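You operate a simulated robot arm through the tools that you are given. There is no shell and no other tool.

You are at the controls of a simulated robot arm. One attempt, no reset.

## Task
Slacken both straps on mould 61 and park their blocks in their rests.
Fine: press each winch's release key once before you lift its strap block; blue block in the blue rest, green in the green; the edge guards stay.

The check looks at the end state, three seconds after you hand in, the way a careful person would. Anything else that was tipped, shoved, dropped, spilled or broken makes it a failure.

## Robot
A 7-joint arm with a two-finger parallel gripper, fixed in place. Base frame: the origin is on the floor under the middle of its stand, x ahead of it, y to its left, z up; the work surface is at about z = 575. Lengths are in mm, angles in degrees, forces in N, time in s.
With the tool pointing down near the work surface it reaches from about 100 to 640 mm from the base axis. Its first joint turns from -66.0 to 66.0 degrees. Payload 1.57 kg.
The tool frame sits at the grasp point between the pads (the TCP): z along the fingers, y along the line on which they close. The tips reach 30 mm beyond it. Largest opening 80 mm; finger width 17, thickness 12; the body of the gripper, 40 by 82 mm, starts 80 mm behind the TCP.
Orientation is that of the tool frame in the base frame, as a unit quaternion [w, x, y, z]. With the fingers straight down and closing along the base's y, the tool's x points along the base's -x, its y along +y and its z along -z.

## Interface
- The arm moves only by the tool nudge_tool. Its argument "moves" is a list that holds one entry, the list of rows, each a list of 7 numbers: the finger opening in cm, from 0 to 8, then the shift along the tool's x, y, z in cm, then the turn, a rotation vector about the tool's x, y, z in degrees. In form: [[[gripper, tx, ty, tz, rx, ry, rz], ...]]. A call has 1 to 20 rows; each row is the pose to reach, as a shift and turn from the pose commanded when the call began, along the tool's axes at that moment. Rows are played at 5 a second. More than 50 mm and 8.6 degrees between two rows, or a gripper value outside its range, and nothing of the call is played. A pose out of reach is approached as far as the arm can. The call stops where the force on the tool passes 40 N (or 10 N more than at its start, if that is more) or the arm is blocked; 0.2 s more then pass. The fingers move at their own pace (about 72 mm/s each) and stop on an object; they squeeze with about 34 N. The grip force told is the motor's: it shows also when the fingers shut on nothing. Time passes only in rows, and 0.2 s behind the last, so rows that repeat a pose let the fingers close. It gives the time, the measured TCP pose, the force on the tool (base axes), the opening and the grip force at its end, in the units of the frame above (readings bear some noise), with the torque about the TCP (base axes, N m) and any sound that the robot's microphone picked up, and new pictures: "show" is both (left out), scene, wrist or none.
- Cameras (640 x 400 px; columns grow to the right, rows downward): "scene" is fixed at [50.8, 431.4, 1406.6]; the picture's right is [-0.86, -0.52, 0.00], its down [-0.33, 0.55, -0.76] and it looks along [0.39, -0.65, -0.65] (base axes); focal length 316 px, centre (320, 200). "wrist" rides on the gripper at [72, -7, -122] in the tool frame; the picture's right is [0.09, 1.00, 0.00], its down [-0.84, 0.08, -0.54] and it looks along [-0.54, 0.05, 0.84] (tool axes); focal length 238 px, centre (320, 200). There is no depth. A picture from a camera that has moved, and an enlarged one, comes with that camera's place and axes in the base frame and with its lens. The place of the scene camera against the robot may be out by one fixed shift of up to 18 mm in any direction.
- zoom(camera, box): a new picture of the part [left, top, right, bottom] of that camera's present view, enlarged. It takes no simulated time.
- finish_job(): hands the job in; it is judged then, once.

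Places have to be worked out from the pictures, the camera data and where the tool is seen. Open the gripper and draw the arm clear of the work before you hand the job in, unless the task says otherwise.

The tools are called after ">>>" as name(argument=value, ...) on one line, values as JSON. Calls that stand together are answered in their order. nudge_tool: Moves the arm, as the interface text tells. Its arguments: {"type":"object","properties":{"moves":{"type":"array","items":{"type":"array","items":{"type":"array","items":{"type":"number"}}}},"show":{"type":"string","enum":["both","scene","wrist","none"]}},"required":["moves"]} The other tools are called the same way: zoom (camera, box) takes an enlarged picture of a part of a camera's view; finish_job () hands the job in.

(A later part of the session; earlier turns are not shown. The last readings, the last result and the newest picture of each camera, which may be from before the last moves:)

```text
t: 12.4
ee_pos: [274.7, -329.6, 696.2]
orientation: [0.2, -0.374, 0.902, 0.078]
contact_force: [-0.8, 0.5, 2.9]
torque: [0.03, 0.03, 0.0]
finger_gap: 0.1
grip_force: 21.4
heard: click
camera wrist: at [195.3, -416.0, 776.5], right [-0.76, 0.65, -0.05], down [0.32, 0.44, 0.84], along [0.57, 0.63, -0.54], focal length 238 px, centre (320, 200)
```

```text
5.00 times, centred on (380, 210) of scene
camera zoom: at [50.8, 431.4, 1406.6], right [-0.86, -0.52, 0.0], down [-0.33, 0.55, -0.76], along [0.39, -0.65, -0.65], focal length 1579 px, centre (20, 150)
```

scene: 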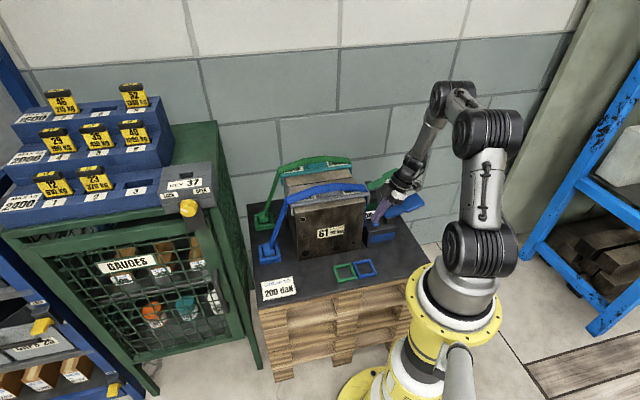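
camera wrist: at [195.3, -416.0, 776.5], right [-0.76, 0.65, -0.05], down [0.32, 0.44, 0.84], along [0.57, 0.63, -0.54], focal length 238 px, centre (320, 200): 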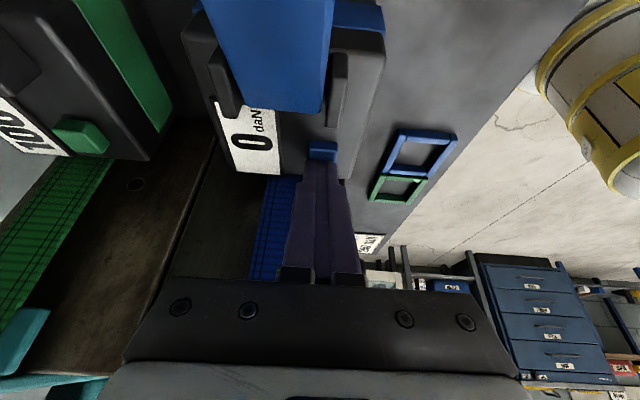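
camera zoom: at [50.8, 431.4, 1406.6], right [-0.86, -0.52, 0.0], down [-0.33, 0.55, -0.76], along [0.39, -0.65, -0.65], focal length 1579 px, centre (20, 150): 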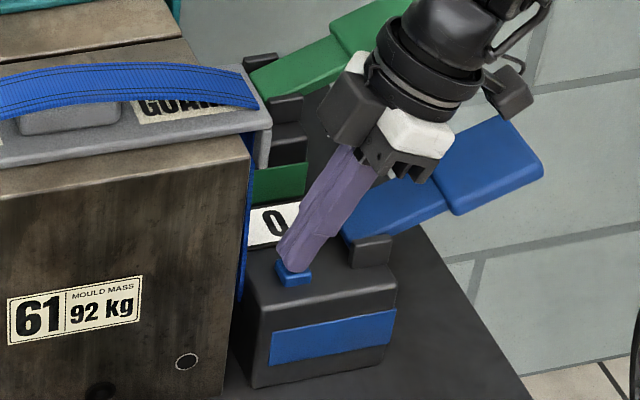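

Click heard, and the blue gauge now reads 0 daN. I lift straight off, keep the tilt, and traverse 159 mm along the winch row to hover above the green key.

>>> nudge_tool(moves=[[[0, -0.42, 0, -0.91, 0, 0, 0], [0, -1.69, 0, -3.63, 0, 0, 0], [0, -1.69, -3.5, -3.63, 0, 0, 0], [0, -1.69, -7.5, -3.63, 0, 0, 0], [0, -1.69, -11.5, -3.63, 0, 0, 0], [0, -1.69, -15.0, -3.63, 0, 0, 0], [0, -1.69, -15.9, -3.63, 0, 0, 0], [0, -1.69, -15.9, -3.63, 0, 0, 0]]], show="both")

>>> zoom(camera="wrist", box=[240, 90, 400, 210])

>>> zoom(camera="scene", box=[340, 130, 430, 240])

```text
t: 14.2
ee_pos: [385.5, -445.2, 737.4]
orientation: [0.201, -0.375, 0.901, 0.079]
contact_force: [0.4, 0.8, -0.3]
torque: [0.01, 0.01, -0.03]
finger_gap: 0.0
grip_force: 21.4
camera wrist: at [307.7, -531.0, 816.8], right [-0.76, 0.65, -0.05], down [0.31, 0.44, 0.84], along [0.56, 0.63, -0.54], focal length 238 px, centre (320, 200)
```

scene: 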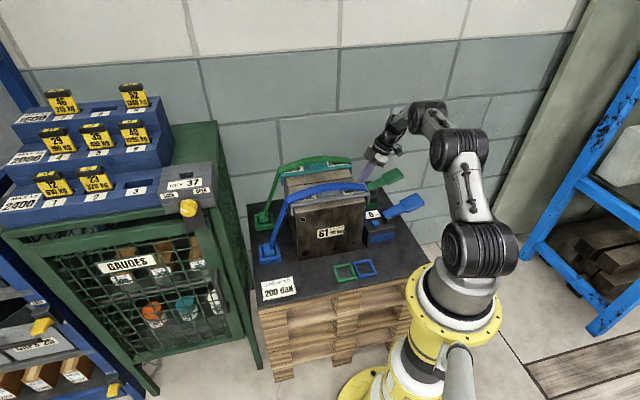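
wrist: 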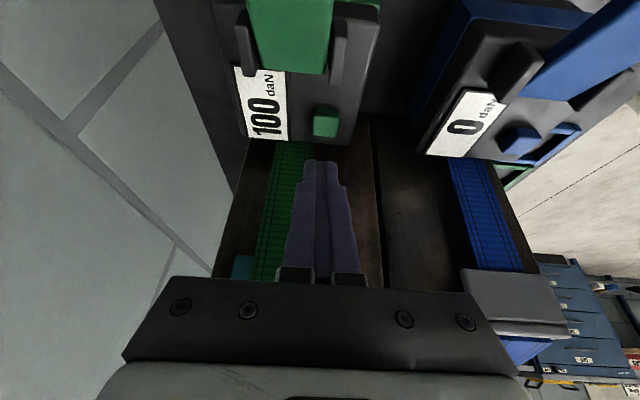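

```text
3.33 times, centred on (320, 150) of wrist
camera zoom: at [307.7, -531.0, 816.8], right [-0.76, 0.65, -0.05], down [0.31, 0.44, 0.84], along [0.56, 0.63, -0.54], focal length 794 px, centre (320, 367)
```

zoom: 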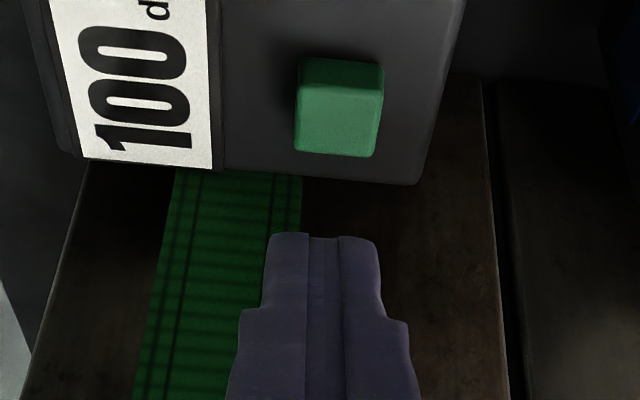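

```text
3.64 times, centred on (385, 185) of scene
camera zoom: at [50.8, 431.4, 1406.6], right [-0.86, -0.52, 0.0], down [-0.33, 0.55, -0.76], along [0.39, -0.65, -0.65], focal length 1148 px, centre (84, 254)
```

zoom: 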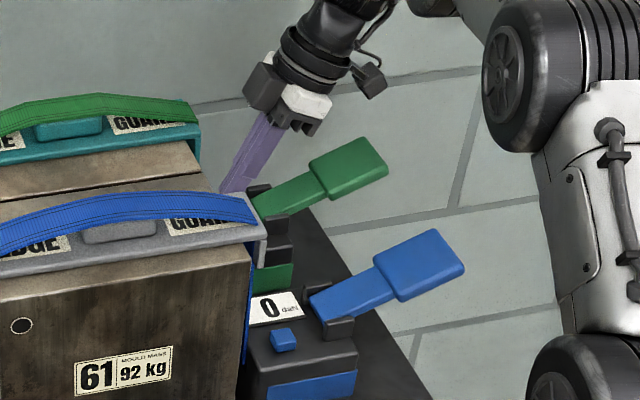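

The green key is at e1≈-31.5, e2≈585.6 by the same measure that served for blue. I shift about 3 mm and descend 35 mm to just above it.

>>> nudge_tool(moves=[[[0, 0.17, 0.05, 1.02, 0, 0, 0], [0, 0.59, 0.05, 1.93, 0, 0, 0], [0, 0.9, 0.05, 2.6, 0, 0, 0], [0, 1.14, 0.05, 3.11, 0, 0, 0], [0, 1.18, 0.05, 3.2, 0, 0, 0], [0, 1.18, 0.05, 3.2, 0, 0, 0]]], show="wrist")

>>> zoom(camera="wrist", box=[240, 90, 400, 210])

>>> zoom(camera="scene", box=[340, 130, 430, 240])

```text
t: 15.7
ee_pos: [388.5, -440.7, 702.7]
orientation: [0.202, -0.374, 0.902, 0.079]
contact_force: [-0.4, -0.7, -1.0]
torque: [0.0, -0.01, 0.0]
finger_gap: 0.1
grip_force: 21.0
camera wrist: at [309.5, -526.7, 783.6], right [-0.76, 0.65, -0.05], down [0.31, 0.44, 0.84], along [0.56, 0.63, -0.54], focal length 238 px, centre (320, 200)
```

wrist: 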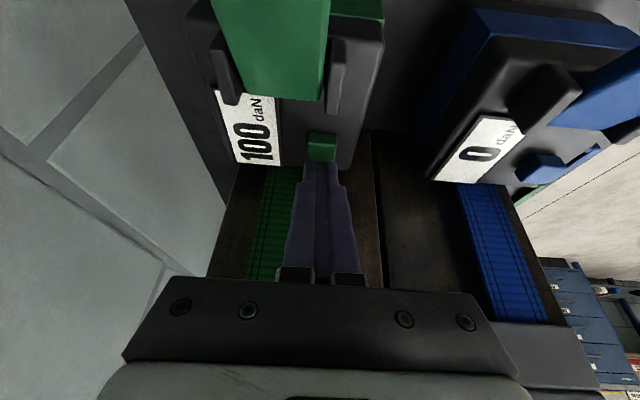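

```text
3.33 times, centred on (320, 150) of wrist
camera zoom: at [309.5, -526.7, 783.6], right [-0.76, 0.65, -0.05], down [0.31, 0.44, 0.84], along [0.56, 0.63, -0.54], focal length 794 px, centre (320, 367)
```

zoom: 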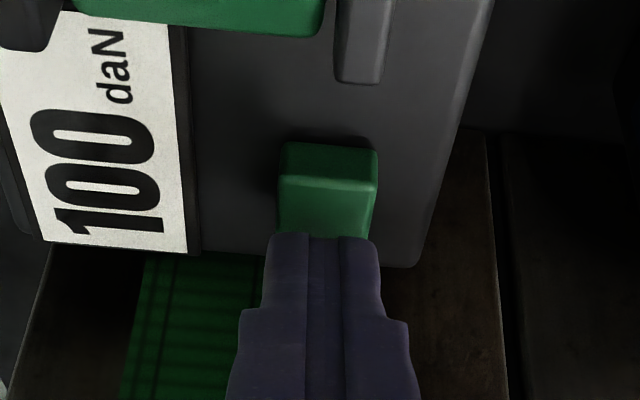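

```text
3.64 times, centred on (385, 185) of scene
camera zoom: at [50.8, 431.4, 1406.6], right [-0.86, -0.52, 0.0], down [-0.33, 0.55, -0.76], along [0.39, -0.65, -0.65], focal length 1148 px, centre (84, 254)
```

zoom: 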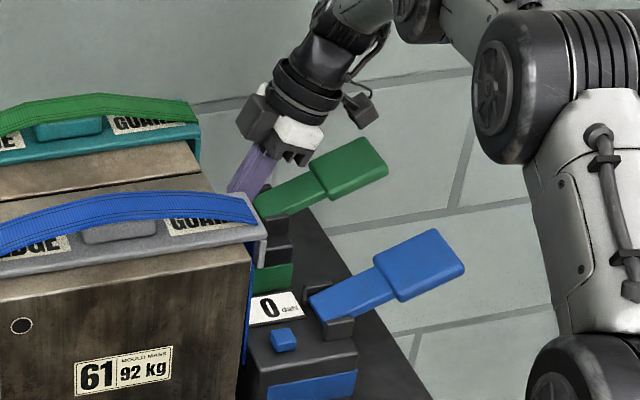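

The tip is right at the green key. I shift 1.6 mm outward and press in small steps.

>>> nudge_tool(moves=[[[0, 0.23, 0.05, 0.11, 0, 0, 0], [0, 0.29, 0.05, 0.25, 0, 0, 0], [0, 0.335, 0.05, 0.34, 0, 0, 0], [0, 0.377, 0.05, 0.43, 0, 0, 0]]], show="wrist")

```text
t: 16.6
ee_pos: [386.3, -441.0, 698.4]
orientation: [0.201, -0.374, 0.902, 0.078]
contact_force: [-0.8, 0.7, 1.9]
torque: [0.04, -0.01, 0.02]
finger_gap: 0.1
grip_force: 21.5
heard: click
camera wrist: at [308.0, -527.6, 778.0], right [-0.76, 0.65, -0.05], down [0.31, 0.44, 0.84], along [0.57, 0.63, -0.54], focal length 238 px, centre (320, 200)
```

wrist: 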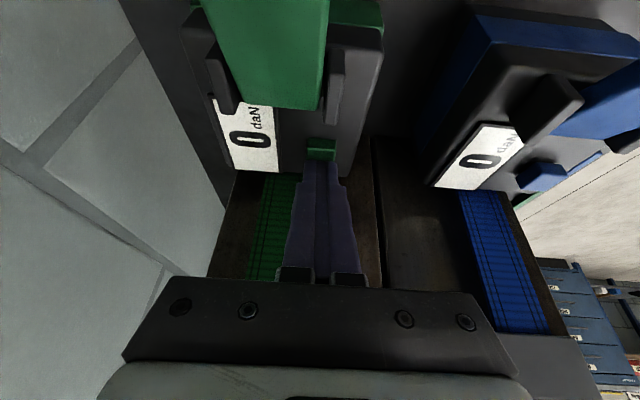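

Second click; the green gauge reads 0 as well. Both straps are slack. I retreat straight up well above the guards, and then level the tool.

>>> nudge_tool(moves=[[[0, -0.42, 0, -0.91, 0, 0, 0], [0, -1.69, 0, -3.63, 0, 0, 0], [0, -3.38, 0, -7.25, 0, 0, 0], [0, -5.07, 0, -10.88, 0, 0, 0], [0, -6.76, 0, -14.5, 0, 0, 0], [0, -8.03, 0, -17.2, 0, 0, 0], [0, -8.03, 0, -17.2, 0, 6.25, 0], [0, -8.03, 0, -17.2, 0, 12.5, 0], [0, -8.03, 0, -17.2, 0, 18.75, 0], [0, -8.03, 0, -17.2, 0, 25, 0], [0, -8.03, 0, -17.2, 0, 25, 0]]], show="both")

```text
t: 19.1
ee_pos: [384.3, -439.9, 887.9]
orientation: [0.0, -0.383, 0.924, -0.005]
contact_force: [-0.6, -0.2, 0.1]
torque: [-0.02, -0.04, 0.03]
finger_gap: 0.0
grip_force: 22.1
camera wrist: at [338.0, -494.2, 1010.4], right [-0.77, 0.64, -0.01], down [0.53, 0.65, 0.54], along [0.35, 0.41, -0.84], focal length 238 px, centre (320, 200)
```

scene: 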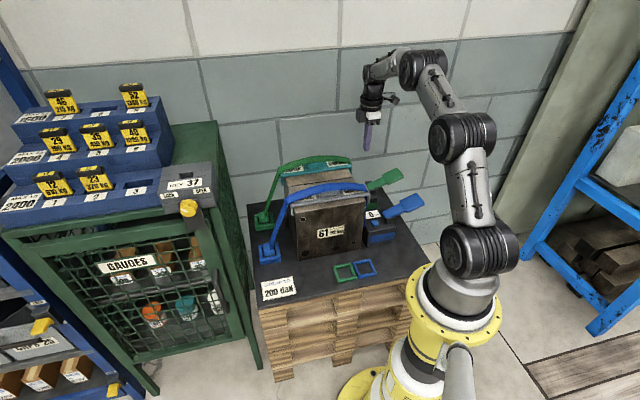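
wrist: 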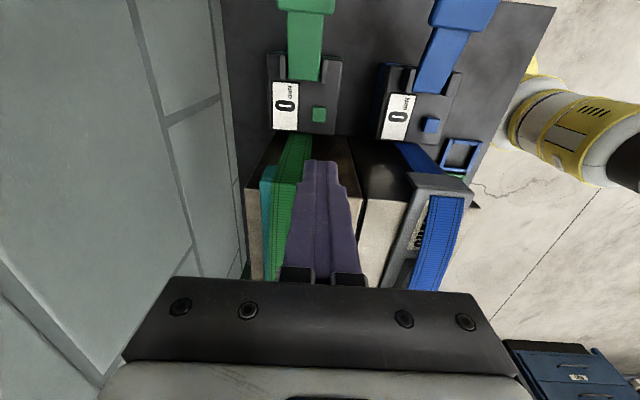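

I check the guards and the slack straps from this overhead view.

>>> zoom(camera="wrist", box=[220, 110, 500, 300])

>>> zoom(camera="scene", box=[245, 140, 405, 280])

>>> zoom(camera="scene", box=[245, 200, 305, 270])

```text
2.11 times, centred on (360, 205) of wrist
camera zoom: at [338.0, -494.2, 1010.4], right [-0.77, 0.64, -0.01], down [0.53, 0.65, 0.54], along [0.35, 0.41, -0.84], focal length 502 px, centre (236, 190)
```

zoom: 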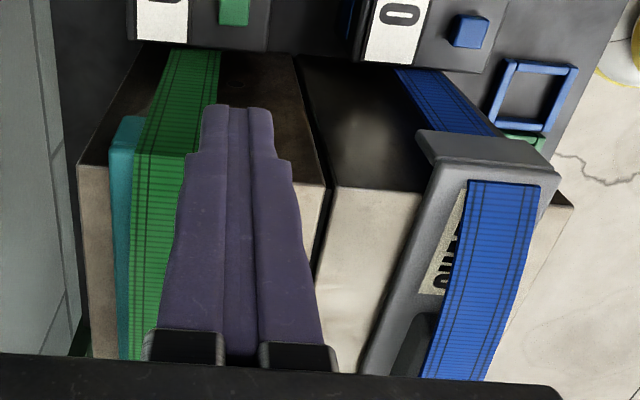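

```text
2.86 times, centred on (325, 210) of scene
camera zoom: at [50.8, 431.4, 1406.6], right [-0.86, -0.52, 0.0], down [-0.33, 0.55, -0.76], along [0.39, -0.65, -0.65], focal length 902 px, centre (306, 171)
```

zoom: 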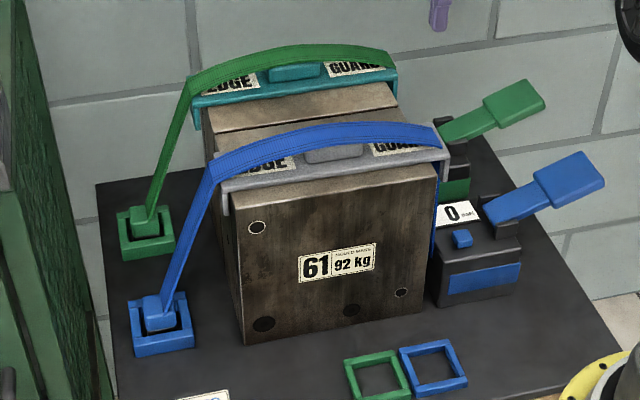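

```text
5.71 times, centred on (275, 235) of scene
camera zoom: at [50.8, 431.4, 1406.6], right [-0.86, -0.52, 0.0], down [-0.33, 0.55, -0.76], along [0.39, -0.65, -0.65], focal length 1805 px, centre (577, 0)
```

zoom: 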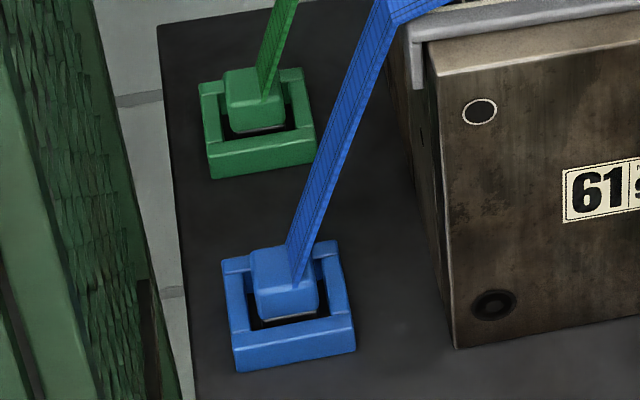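

Straps are slack (bowed) and the guards are in place. I carry the tool over at z=920 to a viewing pose above the anchors, turning it back 45°.

>>> nudge_tool(moves=[[[0, 0, 0, -3.2, 0, 0, 0], [0, -3.97, 1.84, -3.2, 0, 0, 5], [0, -7.94, 3.68, -3.2, 0, 0, 10], [0, -11.92, 5.52, -3.2, 0, 0, 15], [0, -15.89, 7.36, -3.2, 0, 0, 20], [0, -19.86, 9.2, -3.2, 0, 0, 25], [0, -23.83, 11.04, -3.2, 0, 0, 30], [0, -27.8, 12.88, -3.2, 0, 0, 35], [0, -31.78, 14.72, -3.2, 0, 0, 40], [0, -35.75, 16.56, -3.2, 0, 0, 45], [0, -35.75, 16.56, -3.2, 0, 0, 45], [0, -35.75, 16.56, -3.2, 0, 0, 45]]], show="both")

>>> zoom(camera="wrist", box=[160, 40, 380, 190])

```text
t: 21.6
ee_pos: [520.9, -69.9, 914.4]
orientation: [0.003, 0.001, 1.0, -0.003]
contact_force: [-0.5, -1.0, -0.2]
torque: [0.02, 0.0, 0.02]
finger_gap: 0.0
grip_force: 20.9
camera wrist: at [449.0, -75.6, 1036.3], right [-0.09, 1.0, -0.01], down [0.83, 0.08, 0.55], along [0.54, 0.04, -0.84], focal length 238 px, centre (320, 200)
```

scene: 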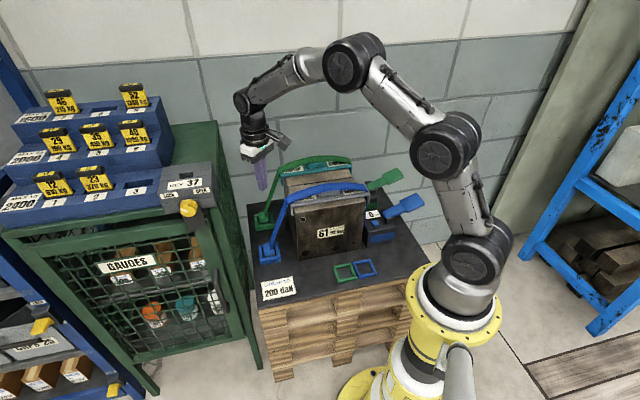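
wrist: 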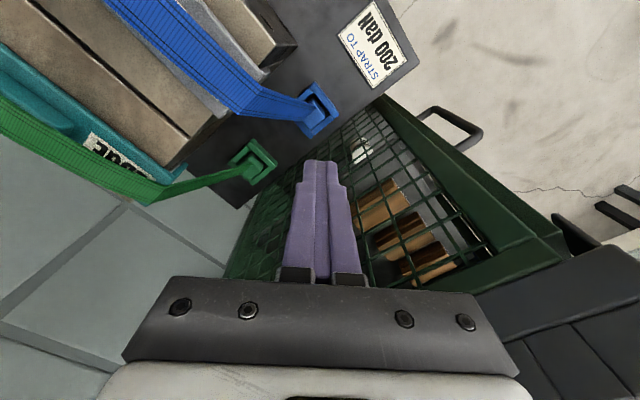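

```text
2.67 times, centred on (270, 115) of wrist
camera zoom: at [449.0, -75.6, 1036.3], right [-0.09, 1.0, -0.01], down [0.83, 0.08, 0.55], along [0.54, 0.04, -0.84], focal length 636 px, centre (453, 427)
```

zoom: 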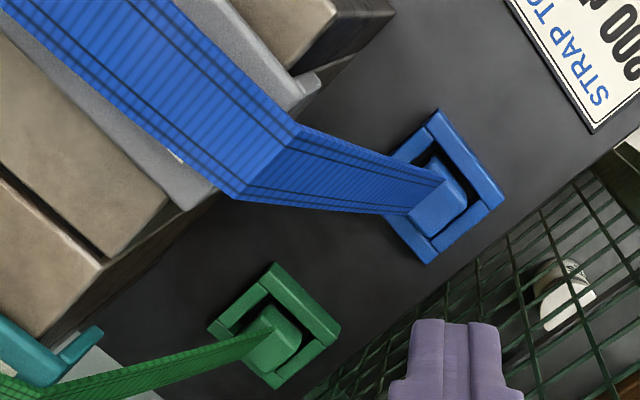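

Now I see the anchors from above, and a gauge cabinet about 110 mm beyond them, so space there is a corridor. I turn the tool so it would close along the strap direction and come down in front of the blue anchor for a close look at how block, strap and frame fit.

>>> nudge_tool(moves=[[[0, 0.5, 0.8, 0, 0, 0, 7.5], [0, 1.0, 1.6, 0, 0, 0, 15], [0, 1.5, 2.4, 0, 0, 0, 22.5], [0, 2.24, 3.81, 0, 0, 0, 30], [0, 2.24, 3.81, 2, 0, 0, 37.5], [0, 2.24, 3.81, 5, 0, 0, 45], [0, 2.24, 3.81, 9, 0, 0, 45], [0, 2.24, 3.81, 13, 0, 0, 45], [0, 2.24, 3.81, 16.5, 0, 0, 45], [0, 2.24, 3.81, 19.4, 0, 0, 45], [0, 2.24, 3.81, 19.4, 0, 0, 45]]], show="both")

>>> zoom(camera="wrist", box=[220, 60, 420, 200])

>>> zoom(camera="scene", box=[200, 110, 340, 280])

```text
t: 24.1
ee_pos: [497.9, -34.0, 721.6]
orientation: [0.005, 0.383, 0.924, -0.002]
contact_force: [1.0, -0.7, 0.0]
torque: [0.01, 0.02, -0.01]
finger_gap: 0.0
grip_force: 21.5
camera wrist: at [440.9, 14.1, 842.8], right [0.64, 0.77, 0.0], down [0.64, -0.53, 0.55], along [0.42, -0.35, -0.83], focal length 238 px, centre (320, 200)
```

scene: 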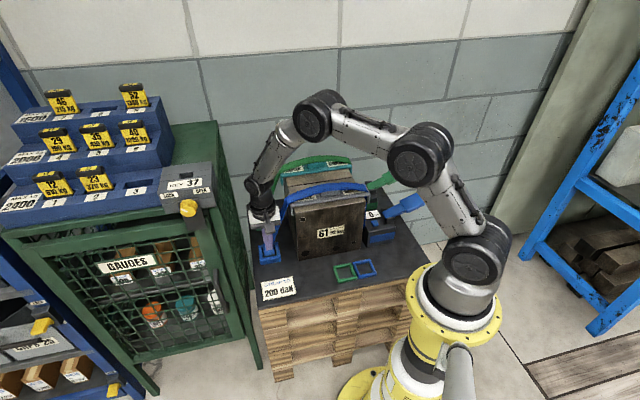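
wrist: 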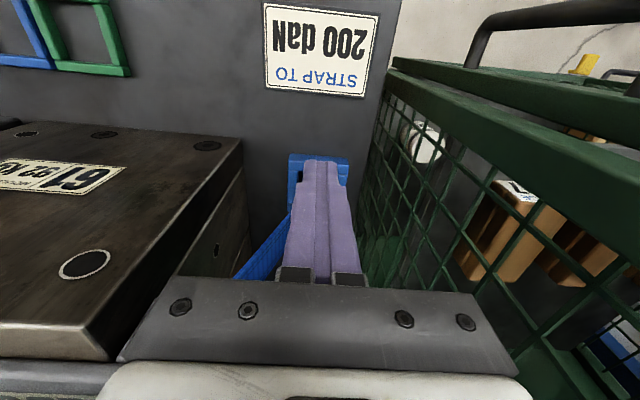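

```text
2.86 times, centred on (320, 130) of wrist
camera zoom: at [440.9, 14.1, 842.8], right [0.64, 0.77, 0.0], down [0.64, -0.53, 0.55], along [0.42, -0.35, -0.83], focal length 681 px, centre (320, 400)
```

zoom: 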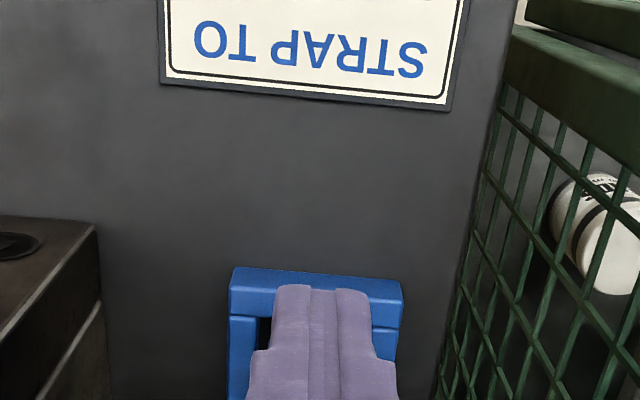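

```text
2.35 times, centred on (270, 195) of scene
camera zoom: at [50.8, 431.4, 1406.6], right [-0.86, -0.52, 0.0], down [-0.33, 0.55, -0.76], along [0.39, -0.65, -0.65], focal length 743 px, centre (438, 212)
```

zoom: 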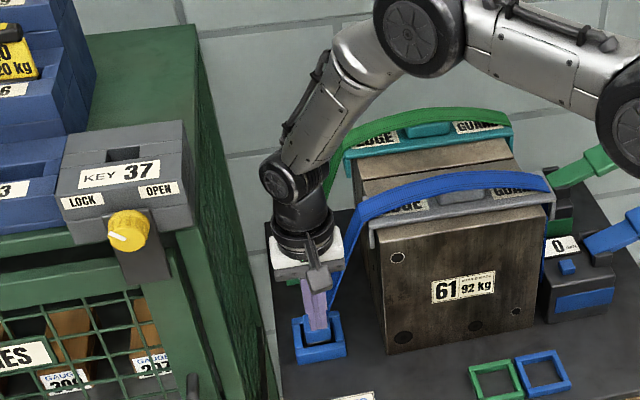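

The closed fingers hide the block; I open them so I can look between them.

>>> nudge_tool(moves=[[[4, 0, 0, 0, 0, 0, 0], [8, 0, 0, 0, 0, 0, 0], [8, 0, 0, 0, 0, 0, 0], [8, 0, 0, 0, 0, 0, 0]]], show="wrist")

>>> zoom(camera="wrist", box=[220, 100, 420, 260])

```text
t: 25.1
ee_pos: [497.6, -33.5, 721.0]
orientation: [0.004, 0.382, 0.924, -0.002]
contact_force: [0.3, 1.0, 0.4]
torque: [0.01, 0.0, 0.03]
finger_gap: 80.0
grip_force: 0.1
camera wrist: at [440.8, 14.0, 843.2], right [0.64, 0.77, 0.0], down [0.64, -0.53, 0.55], along [0.42, -0.35, -0.84], focal length 238 px, centre (320, 200)
```

wrist: 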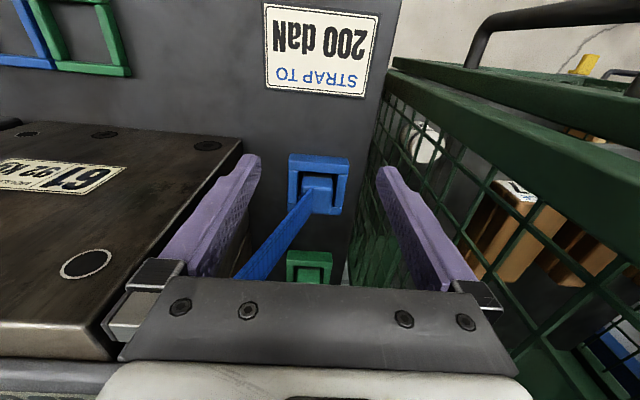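

```text
2.50 times, centred on (320, 180) of wrist
camera zoom: at [440.8, 14.0, 843.2], right [0.64, 0.77, 0.0], down [0.64, -0.53, 0.55], along [0.42, -0.35, -0.84], focal length 596 px, centre (320, 250)
```

zoom: 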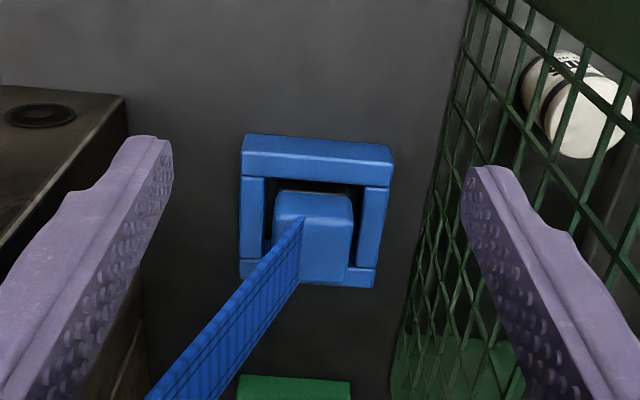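

Now the blue block is clear: about 37 mm square, centred in its frame near e1≈331, e2≈449, with the strap leaving its top toward the mould. I zoom in more to settle the heights of the block and of the frame's walls.

>>> zoom(camera="wrist", box=[280, 140, 360, 220])

>>> zoom(camera="scene", box=[250, 205, 300, 270])

```text
5.00 times, centred on (320, 180) of wrist
camera zoom: at [440.8, 14.0, 843.2], right [0.64, 0.77, 0.0], down [0.64, -0.53, 0.55], along [0.42, -0.35, -0.84], focal length 1192 px, centre (320, 300)
```

zoom: 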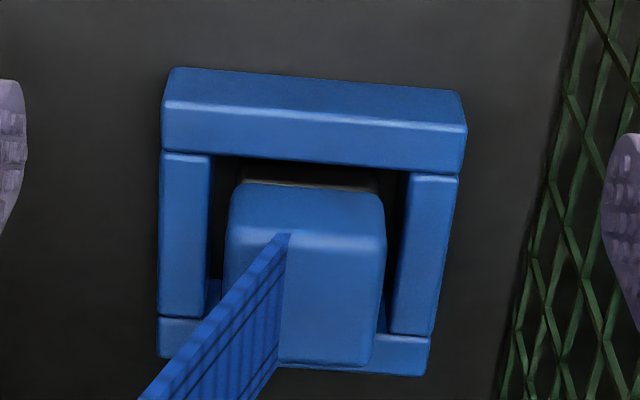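

```text
6.15 times, centred on (275, 238) of scene
camera zoom: at [50.8, 431.4, 1406.6], right [-0.86, -0.52, 0.0], down [-0.33, 0.55, -0.76], along [0.39, -0.65, -0.65], focal length 1943 px, centre (597, -31)
```

zoom: 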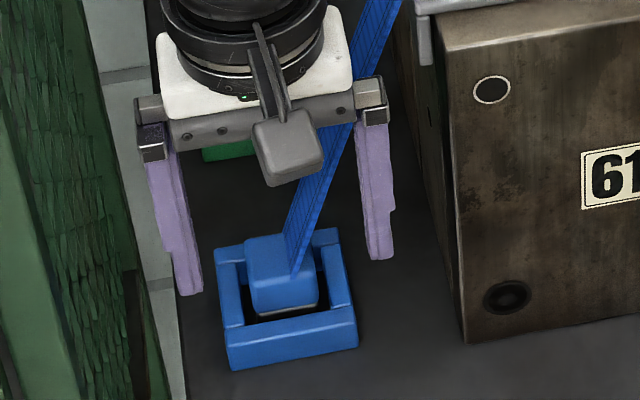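

The block's blue body spans about z=595–618 above the wall tops (≈595), 35 mm square, centred near (553,-83.5). I move over it with open fingers, first staying high.

>>> nudge_tool(moves=[[[8, -2.5, 0.12, 0, 0, 0, 0], [8, -5.0, 0.25, 0, 0, 0, 0], [8, -7.48, 0.37, 0, 0, 0, 0], [8, -7.48, 0.37, 2.0, 0, 0, 0], [8, -7.48, 0.37, 4.0, 0, 0, 0], [8, -7.48, 0.37, 4.0, 0, 0, 0]]], show="both")

>>> zoom(camera="wrist", box=[220, 80, 420, 240])

>>> zoom(camera="scene", box=[245, 180, 305, 270])

```text
t: 26.4
ee_pos: [555.7, -84.3, 684.7]
orientation: [0.004, 0.382, 0.924, -0.003]
contact_force: [0.3, -0.2, 0.4]
torque: [-0.01, 0.0, 0.0]
finger_gap: 80.1
grip_force: 0.0
camera wrist: at [499.2, -36.0, 804.7], right [0.64, 0.77, 0.0], down [0.64, -0.53, 0.55], along [0.42, -0.35, -0.83], focal length 238 px, centre (320, 200)
```

scene: 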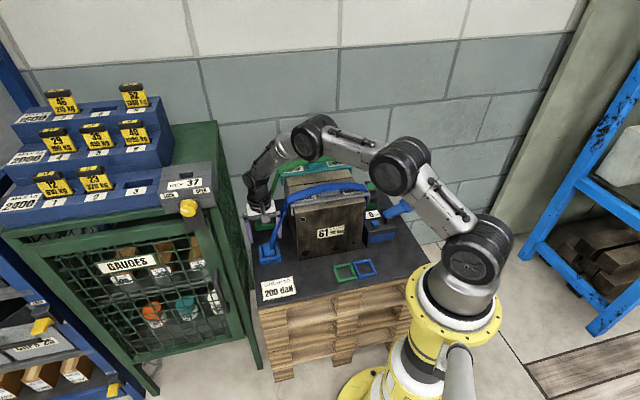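
wrist: 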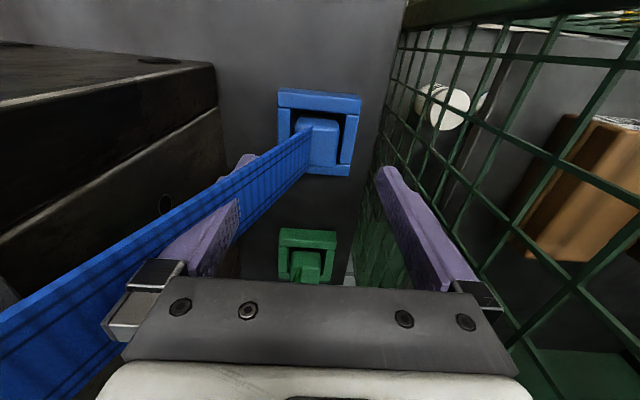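

```text
2.50 times, centred on (320, 160) of wrist
camera zoom: at [499.2, -36.0, 804.7], right [0.64, 0.77, 0.0], down [0.64, -0.53, 0.55], along [0.42, -0.35, -0.83], focal length 596 px, centre (320, 300)
```

zoom: 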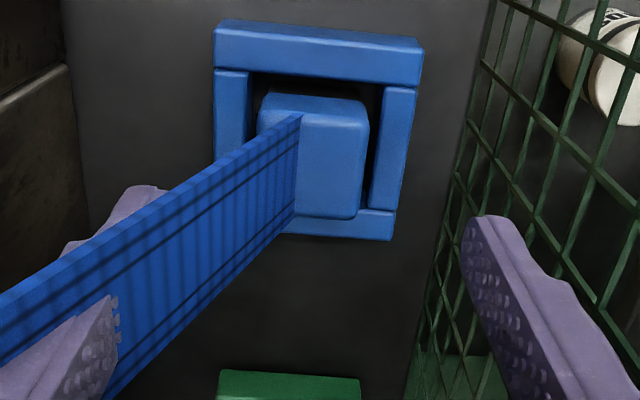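

```text
4.44 times, centred on (275, 225) of scene
camera zoom: at [50.8, 431.4, 1406.6], right [-0.86, -0.52, 0.0], down [-0.33, 0.55, -0.76], along [0.39, -0.65, -0.65], focal length 1404 px, centre (520, 89)
```

zoom: 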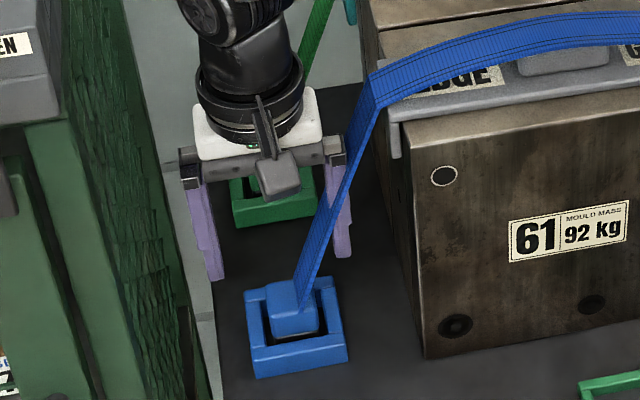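

The strap offers no resistance to the finger (zero force). The block centre comes out at (552,-83.5), so I shift about 2 mm in each axis and descend with the fingers straddling it.

>>> nudge_tool(moves=[[[8, 0.22, -0.25, 1.0, 0, 0, 0], [8, 0.22, -0.25, 2.5, 0, 0, 0], [8, 0.22, -0.25, 4.0, 0, 0, 0], [8, 0.22, -0.25, 5.0, 0, 0, 0], [8, 0.22, -0.25, 5.0, 0, 0, 0]]], show="both")

>>> zoom(camera="wrist", box=[220, 80, 420, 240])

>>> zoom(camera="scene", box=[245, 200, 305, 270])

```text
t: 27.6
ee_pos: [552.9, -85.3, 635.4]
orientation: [0.005, 0.382, 0.924, -0.003]
contact_force: [0.2, 0.8, -0.7]
torque: [-0.02, 0.0, -0.04]
finger_gap: 79.9
grip_force: 0.0
camera wrist: at [497.0, -38.2, 755.8], right [0.64, 0.77, 0.0], down [0.64, -0.53, 0.55], along [0.42, -0.35, -0.84], focal length 238 px, centre (320, 200)
```

scene: 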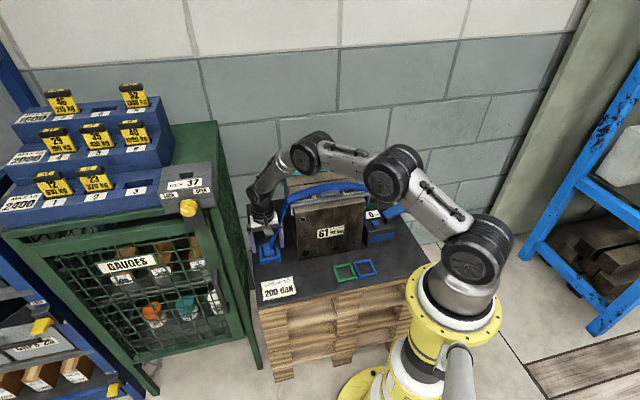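
wrist: 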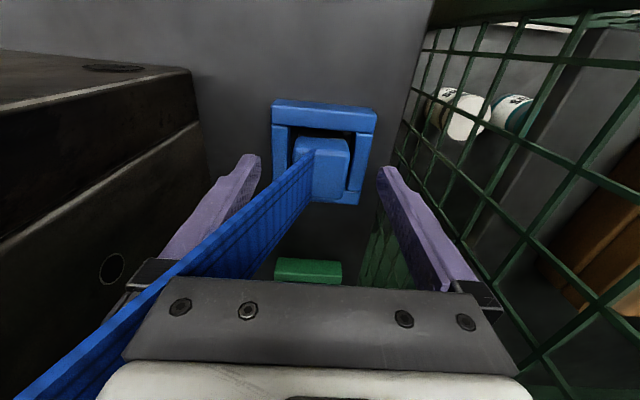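

```text
2.50 times, centred on (320, 160) of wrist
camera zoom: at [497.0, -38.2, 755.8], right [0.64, 0.77, 0.0], down [0.64, -0.53, 0.55], along [0.42, -0.35, -0.84], focal length 596 px, centre (320, 300)
```

zoom: 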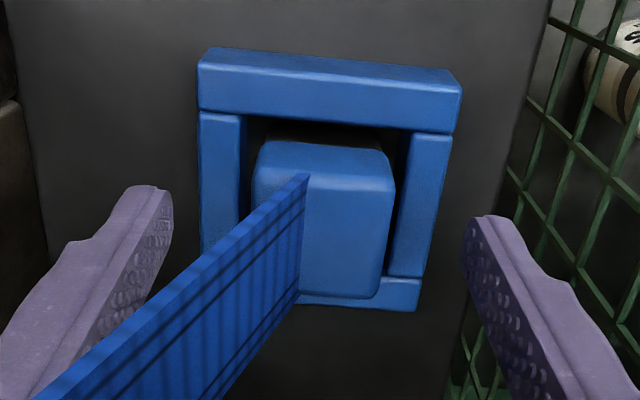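

```text
5.71 times, centred on (275, 235) of scene
camera zoom: at [50.8, 431.4, 1406.6], right [-0.86, -0.52, 0.0], down [-0.33, 0.55, -0.76], along [0.39, -0.65, -0.65], focal length 1805 px, centre (577, 0)
```

zoom: 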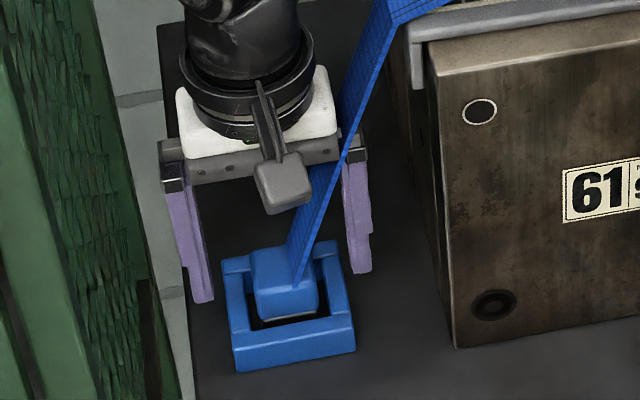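

The fingers straddle the block with about 2 mm error toward the far side. I correct it, lower so the tips sit just above the frame's walls, and then close.

>>> nudge_tool(moves=[[[8, 0.2, 0, 0.3, 0, 0, 0], [8, 0.2, 0, 0.65, 0, 0, 0], [8, 0.2, 0, 0.65, 0, 0, 0], [6, 0.2, 0, 0.65, 0, 0, 0], [5, 0.2, 0, 0.65, 0, 0, 0], [4.5, 0.2, 0, 0.65, 0, 0, 0], [4.2, 0.2, 0, 0.65, 0, 0, 0]]], show="both")

>>> zoom(camera="wrist", box=[220, 80, 420, 240])

>>> zoom(camera="scene", box=[245, 200, 305, 270])

```text
t: 29.2
ee_pos: [551.9, -84.6, 627.9]
orientation: [0.003, 0.383, 0.924, -0.002]
contact_force: [-0.5, 0.2, -0.8]
torque: [-0.01, 0.0, -0.05]
finger_gap: 42.1
grip_force: 0.1
camera wrist: at [494.9, -35.8, 748.7], right [0.64, 0.77, 0.0], down [0.64, -0.53, 0.55], along [0.42, -0.35, -0.84], focal length 238 px, centre (320, 200)
```

scene: 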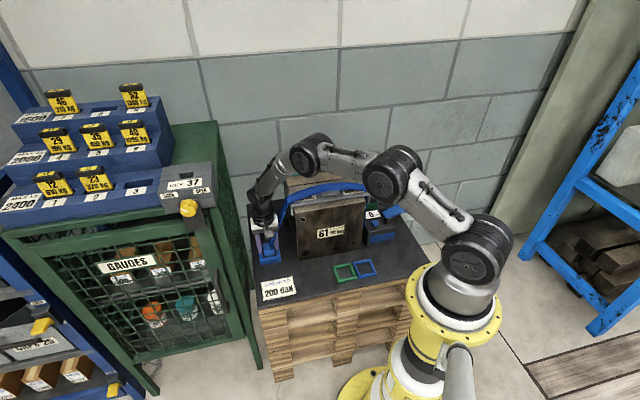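
wrist: 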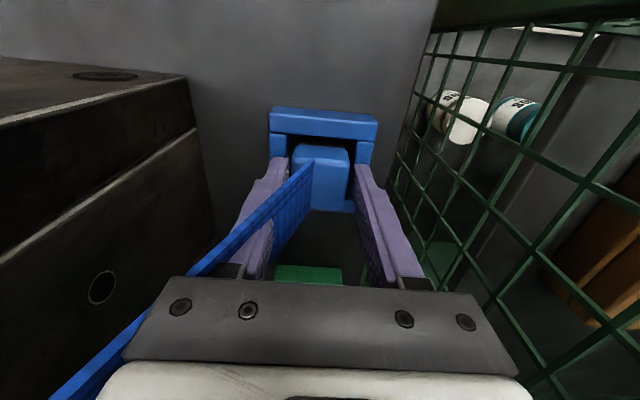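

```text
2.50 times, centred on (320, 160) of wrist
camera zoom: at [494.9, -35.8, 748.7], right [0.64, 0.77, 0.0], down [0.64, -0.53, 0.55], along [0.42, -0.35, -0.84], focal length 596 px, centre (320, 300)
```

zoom: 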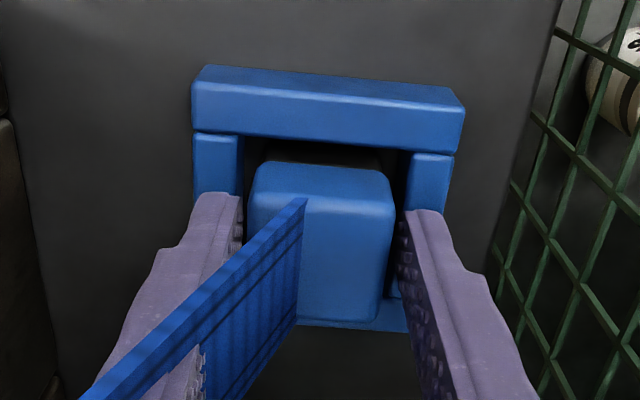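

```text
5.71 times, centred on (275, 235) of scene
camera zoom: at [50.8, 431.4, 1406.6], right [-0.86, -0.52, 0.0], down [-0.33, 0.55, -0.76], along [0.39, -0.65, -0.65], focal length 1805 px, centre (577, 0)
```

zoom: 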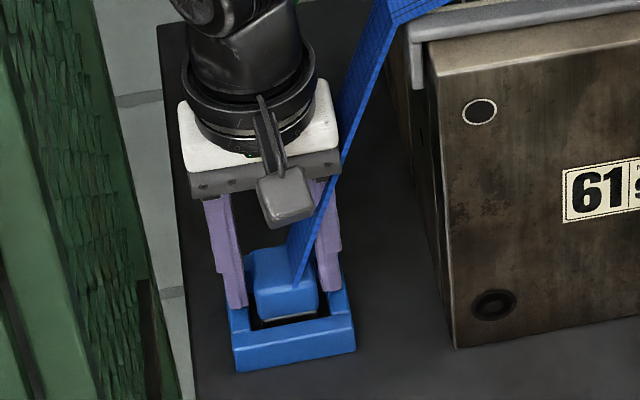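

The block is well centred between the pads. I close on it now and check the grip.

>>> nudge_tool(moves=[[[3.5, 0, 0, 0, 0, 0, 0], [2.5, 0, 0, 0, 0, 0, 0], [2.5, 0, 0, 0, 0, 0, 0], [2.5, 0, 0, 0, 0, 0, 0]]], show="wrist")

```text
t: 30.2
ee_pos: [551.8, -82.6, 628.1]
orientation: [0.003, 0.383, 0.924, -0.003]
contact_force: [0.0, -0.8, 1.4]
torque: [0.0, 0.02, 0.01]
finger_gap: 35.1
grip_force: 34.0
camera wrist: at [494.9, -35.8, 748.7], right [0.64, 0.77, 0.0], down [0.64, -0.53, 0.55], along [0.42, -0.35, -0.84], focal length 238 px, centre (320, 200)
```

wrist: 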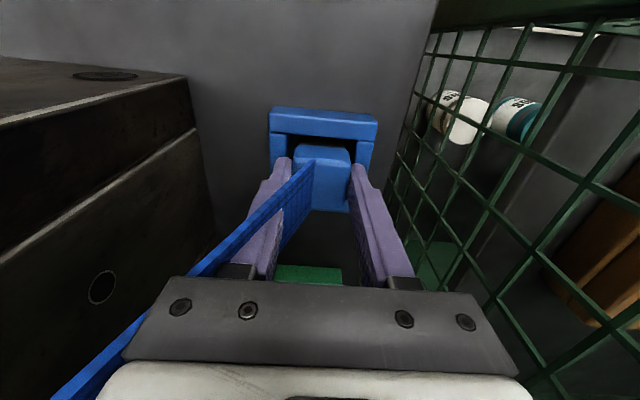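

Gripped at 35.1 mm with 34 N. I lift straight up in small steps and watch the force.

>>> nudge_tool(moves=[[[2.5, 0, 0, -0.3, 0, 0, 0], [2.5, 0, 0, -0.8, 0, 0, 0], [2.5, 0, 0, -1.5, 0, 0, 0], [2.5, 0, 0, -2.5, 0, 0, 0], [2.5, 0, 0, -3.5, 0, 0, 0], [2.5, 0, 0, -3.5, 0, 0, 0]]], show="both")

>>> zoom(camera="scene", box=[245, 150, 405, 280])

```text
t: 31.6
ee_pos: [549.3, -82.5, 664.0]
orientation: [0.004, 0.383, 0.924, -0.003]
contact_force: [0.6, 0.3, -1.5]
torque: [-0.04, 0.01, 0.0]
finger_gap: 35.1
grip_force: 34.5
camera wrist: at [494.0, -34.8, 784.0], right [0.64, 0.77, 0.0], down [0.64, -0.53, 0.55], along [0.42, -0.35, -0.84], focal length 238 px, centre (320, 200)
```

scene: 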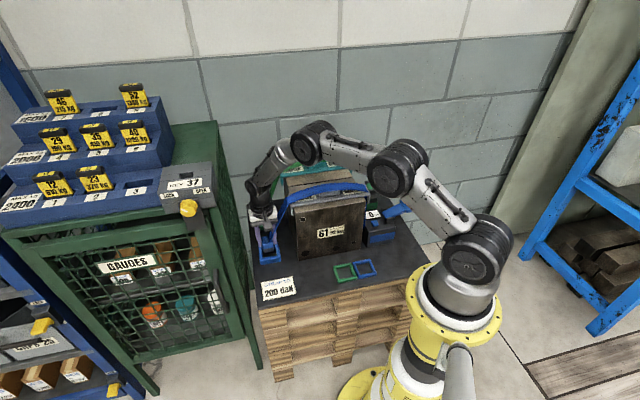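
wrist: 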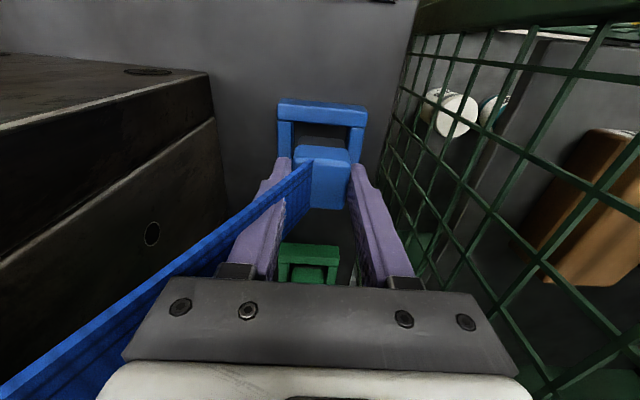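

```text
3.08 times, centred on (325, 215) of scene
camera zoom: at [50.8, 431.4, 1406.6], right [-0.86, -0.52, 0.0], down [-0.33, 0.55, -0.76], along [0.39, -0.65, -0.65], focal length 972 px, centre (305, 154)
```

zoom: 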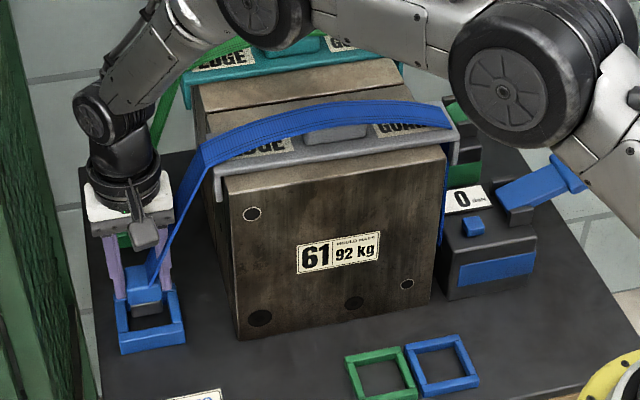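

The block comes out freely with no pull from the strap. I raise it to z≈720, carry it out in front of the mould's face, then along it toward the rests.

>>> nudge_tool(moves=[[[2.5, 0, 0, -3.0, 0, 0, 0], [2.5, 0, 0, -5.7, 0, 0, 0], [2.5, 3.5, 0, -5.7, 0, 0, 0], [2.5, 7.5, 0, -5.7, 0, 0, 0], [2.5, 11.5, 0, -5.7, 0, 0, 0], [2.5, 13.2, -1.0, -5.7, 0, 0, 0], [2.5, 13.2, -4.0, -5.7, 0, 0, 0], [2.5, 13.2, -8.0, -5.7, 0, 0, 0], [2.5, 13.2, -12.0, -5.7, 0, 0, 0], [2.5, 13.2, -15.0, -5.7, 0, 0, 0], [2.5, 13.2, -15.0, -5.7, 0, 0, 0]]], show="both")

>>> zoom(camera="scene", box=[245, 130, 425, 290])

```text
t: 34.0
ee_pos: [351.4, -93.9, 718.3]
orientation: [0.005, 0.384, 0.923, -0.003]
contact_force: [0.1, -0.1, -1.3]
torque: [0.0, -0.02, 0.0]
finger_gap: 35.1
grip_force: 34.4
camera wrist: at [295.4, -46.1, 839.7], right [0.64, 0.77, 0.0], down [0.64, -0.53, 0.55], along [0.42, -0.35, -0.84], focal length 238 px, centre (320, 200)
```

scene: 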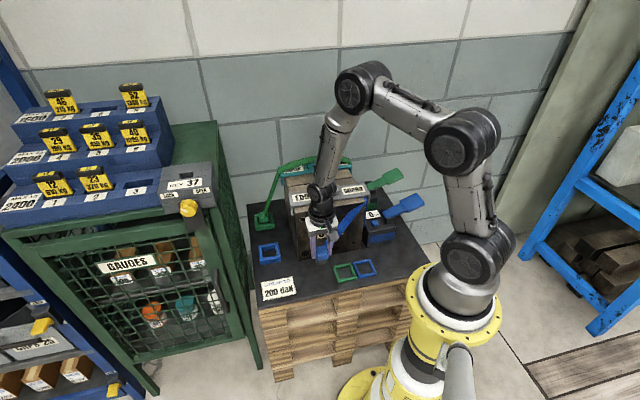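
wrist: 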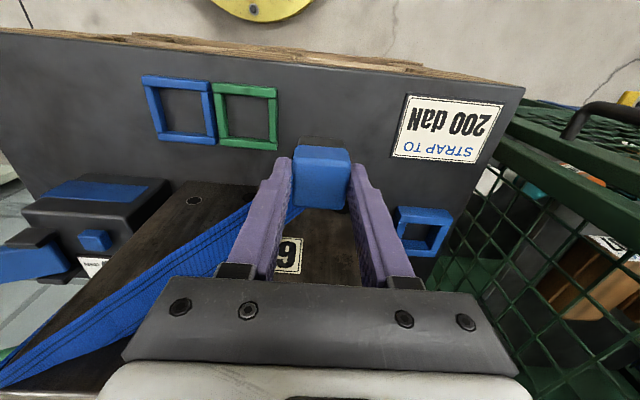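

```text
2.50 times, centred on (335, 210) of scene
camera zoom: at [50.8, 431.4, 1406.6], right [-0.86, -0.52, 0.0], down [-0.33, 0.55, -0.76], along [0.39, -0.65, -0.65], focal length 790 px, centre (282, 175)
```

zoom: 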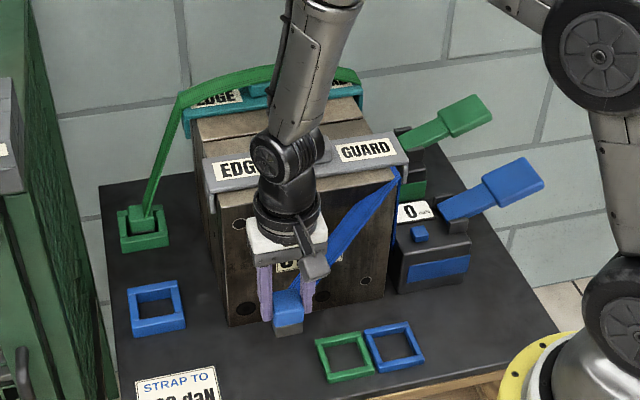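

The strap now runs from the winch to the block in front of the mould, away from the guard. I zoom on the rests to locate them.

>>> zoom(camera="wrist", box=[120, 50, 300, 170])

>>> zoom(camera="wrist", box=[270, 120, 370, 220])

>>> zoom(camera="scene", box=[300, 220, 390, 290])

```text
3.33 times, centred on (210, 110) of wrist
camera zoom: at [295.4, -46.1, 839.7], right [0.64, 0.77, 0.0], down [0.64, -0.53, 0.55], along [0.42, -0.35, -0.84], focal length 794 px, centre (687, 500)
```

zoom: 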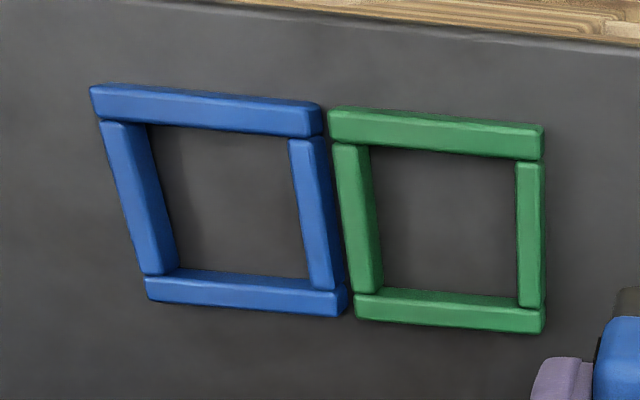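

```text
4.00 times, centred on (320, 170) of wrist
camera zoom: at [295.4, -46.1, 839.7], right [0.64, 0.77, 0.0], down [0.64, -0.53, 0.55], along [0.42, -0.35, -0.84], focal length 953 px, centre (320, 320)
```

zoom: 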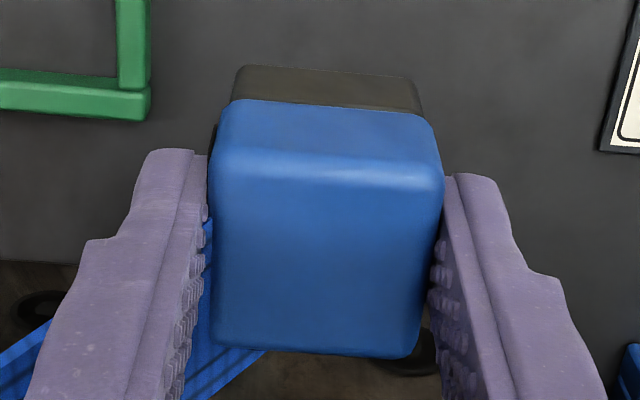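

```text
5.71 times, centred on (345, 255) of scene
camera zoom: at [50.8, 431.4, 1406.6], right [-0.86, -0.52, 0.0], down [-0.33, 0.55, -0.76], along [0.39, -0.65, -0.65], focal length 1805 px, centre (177, -114)
```

zoom: 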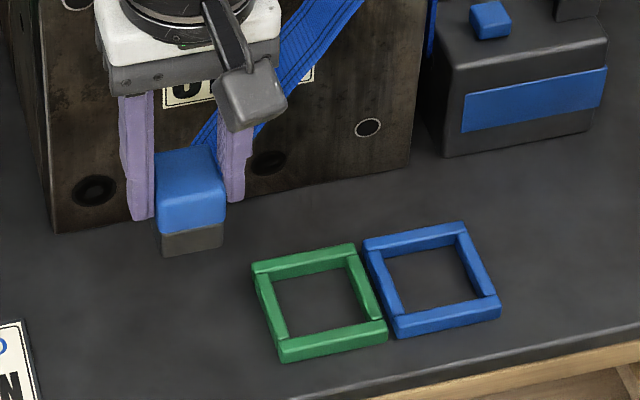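

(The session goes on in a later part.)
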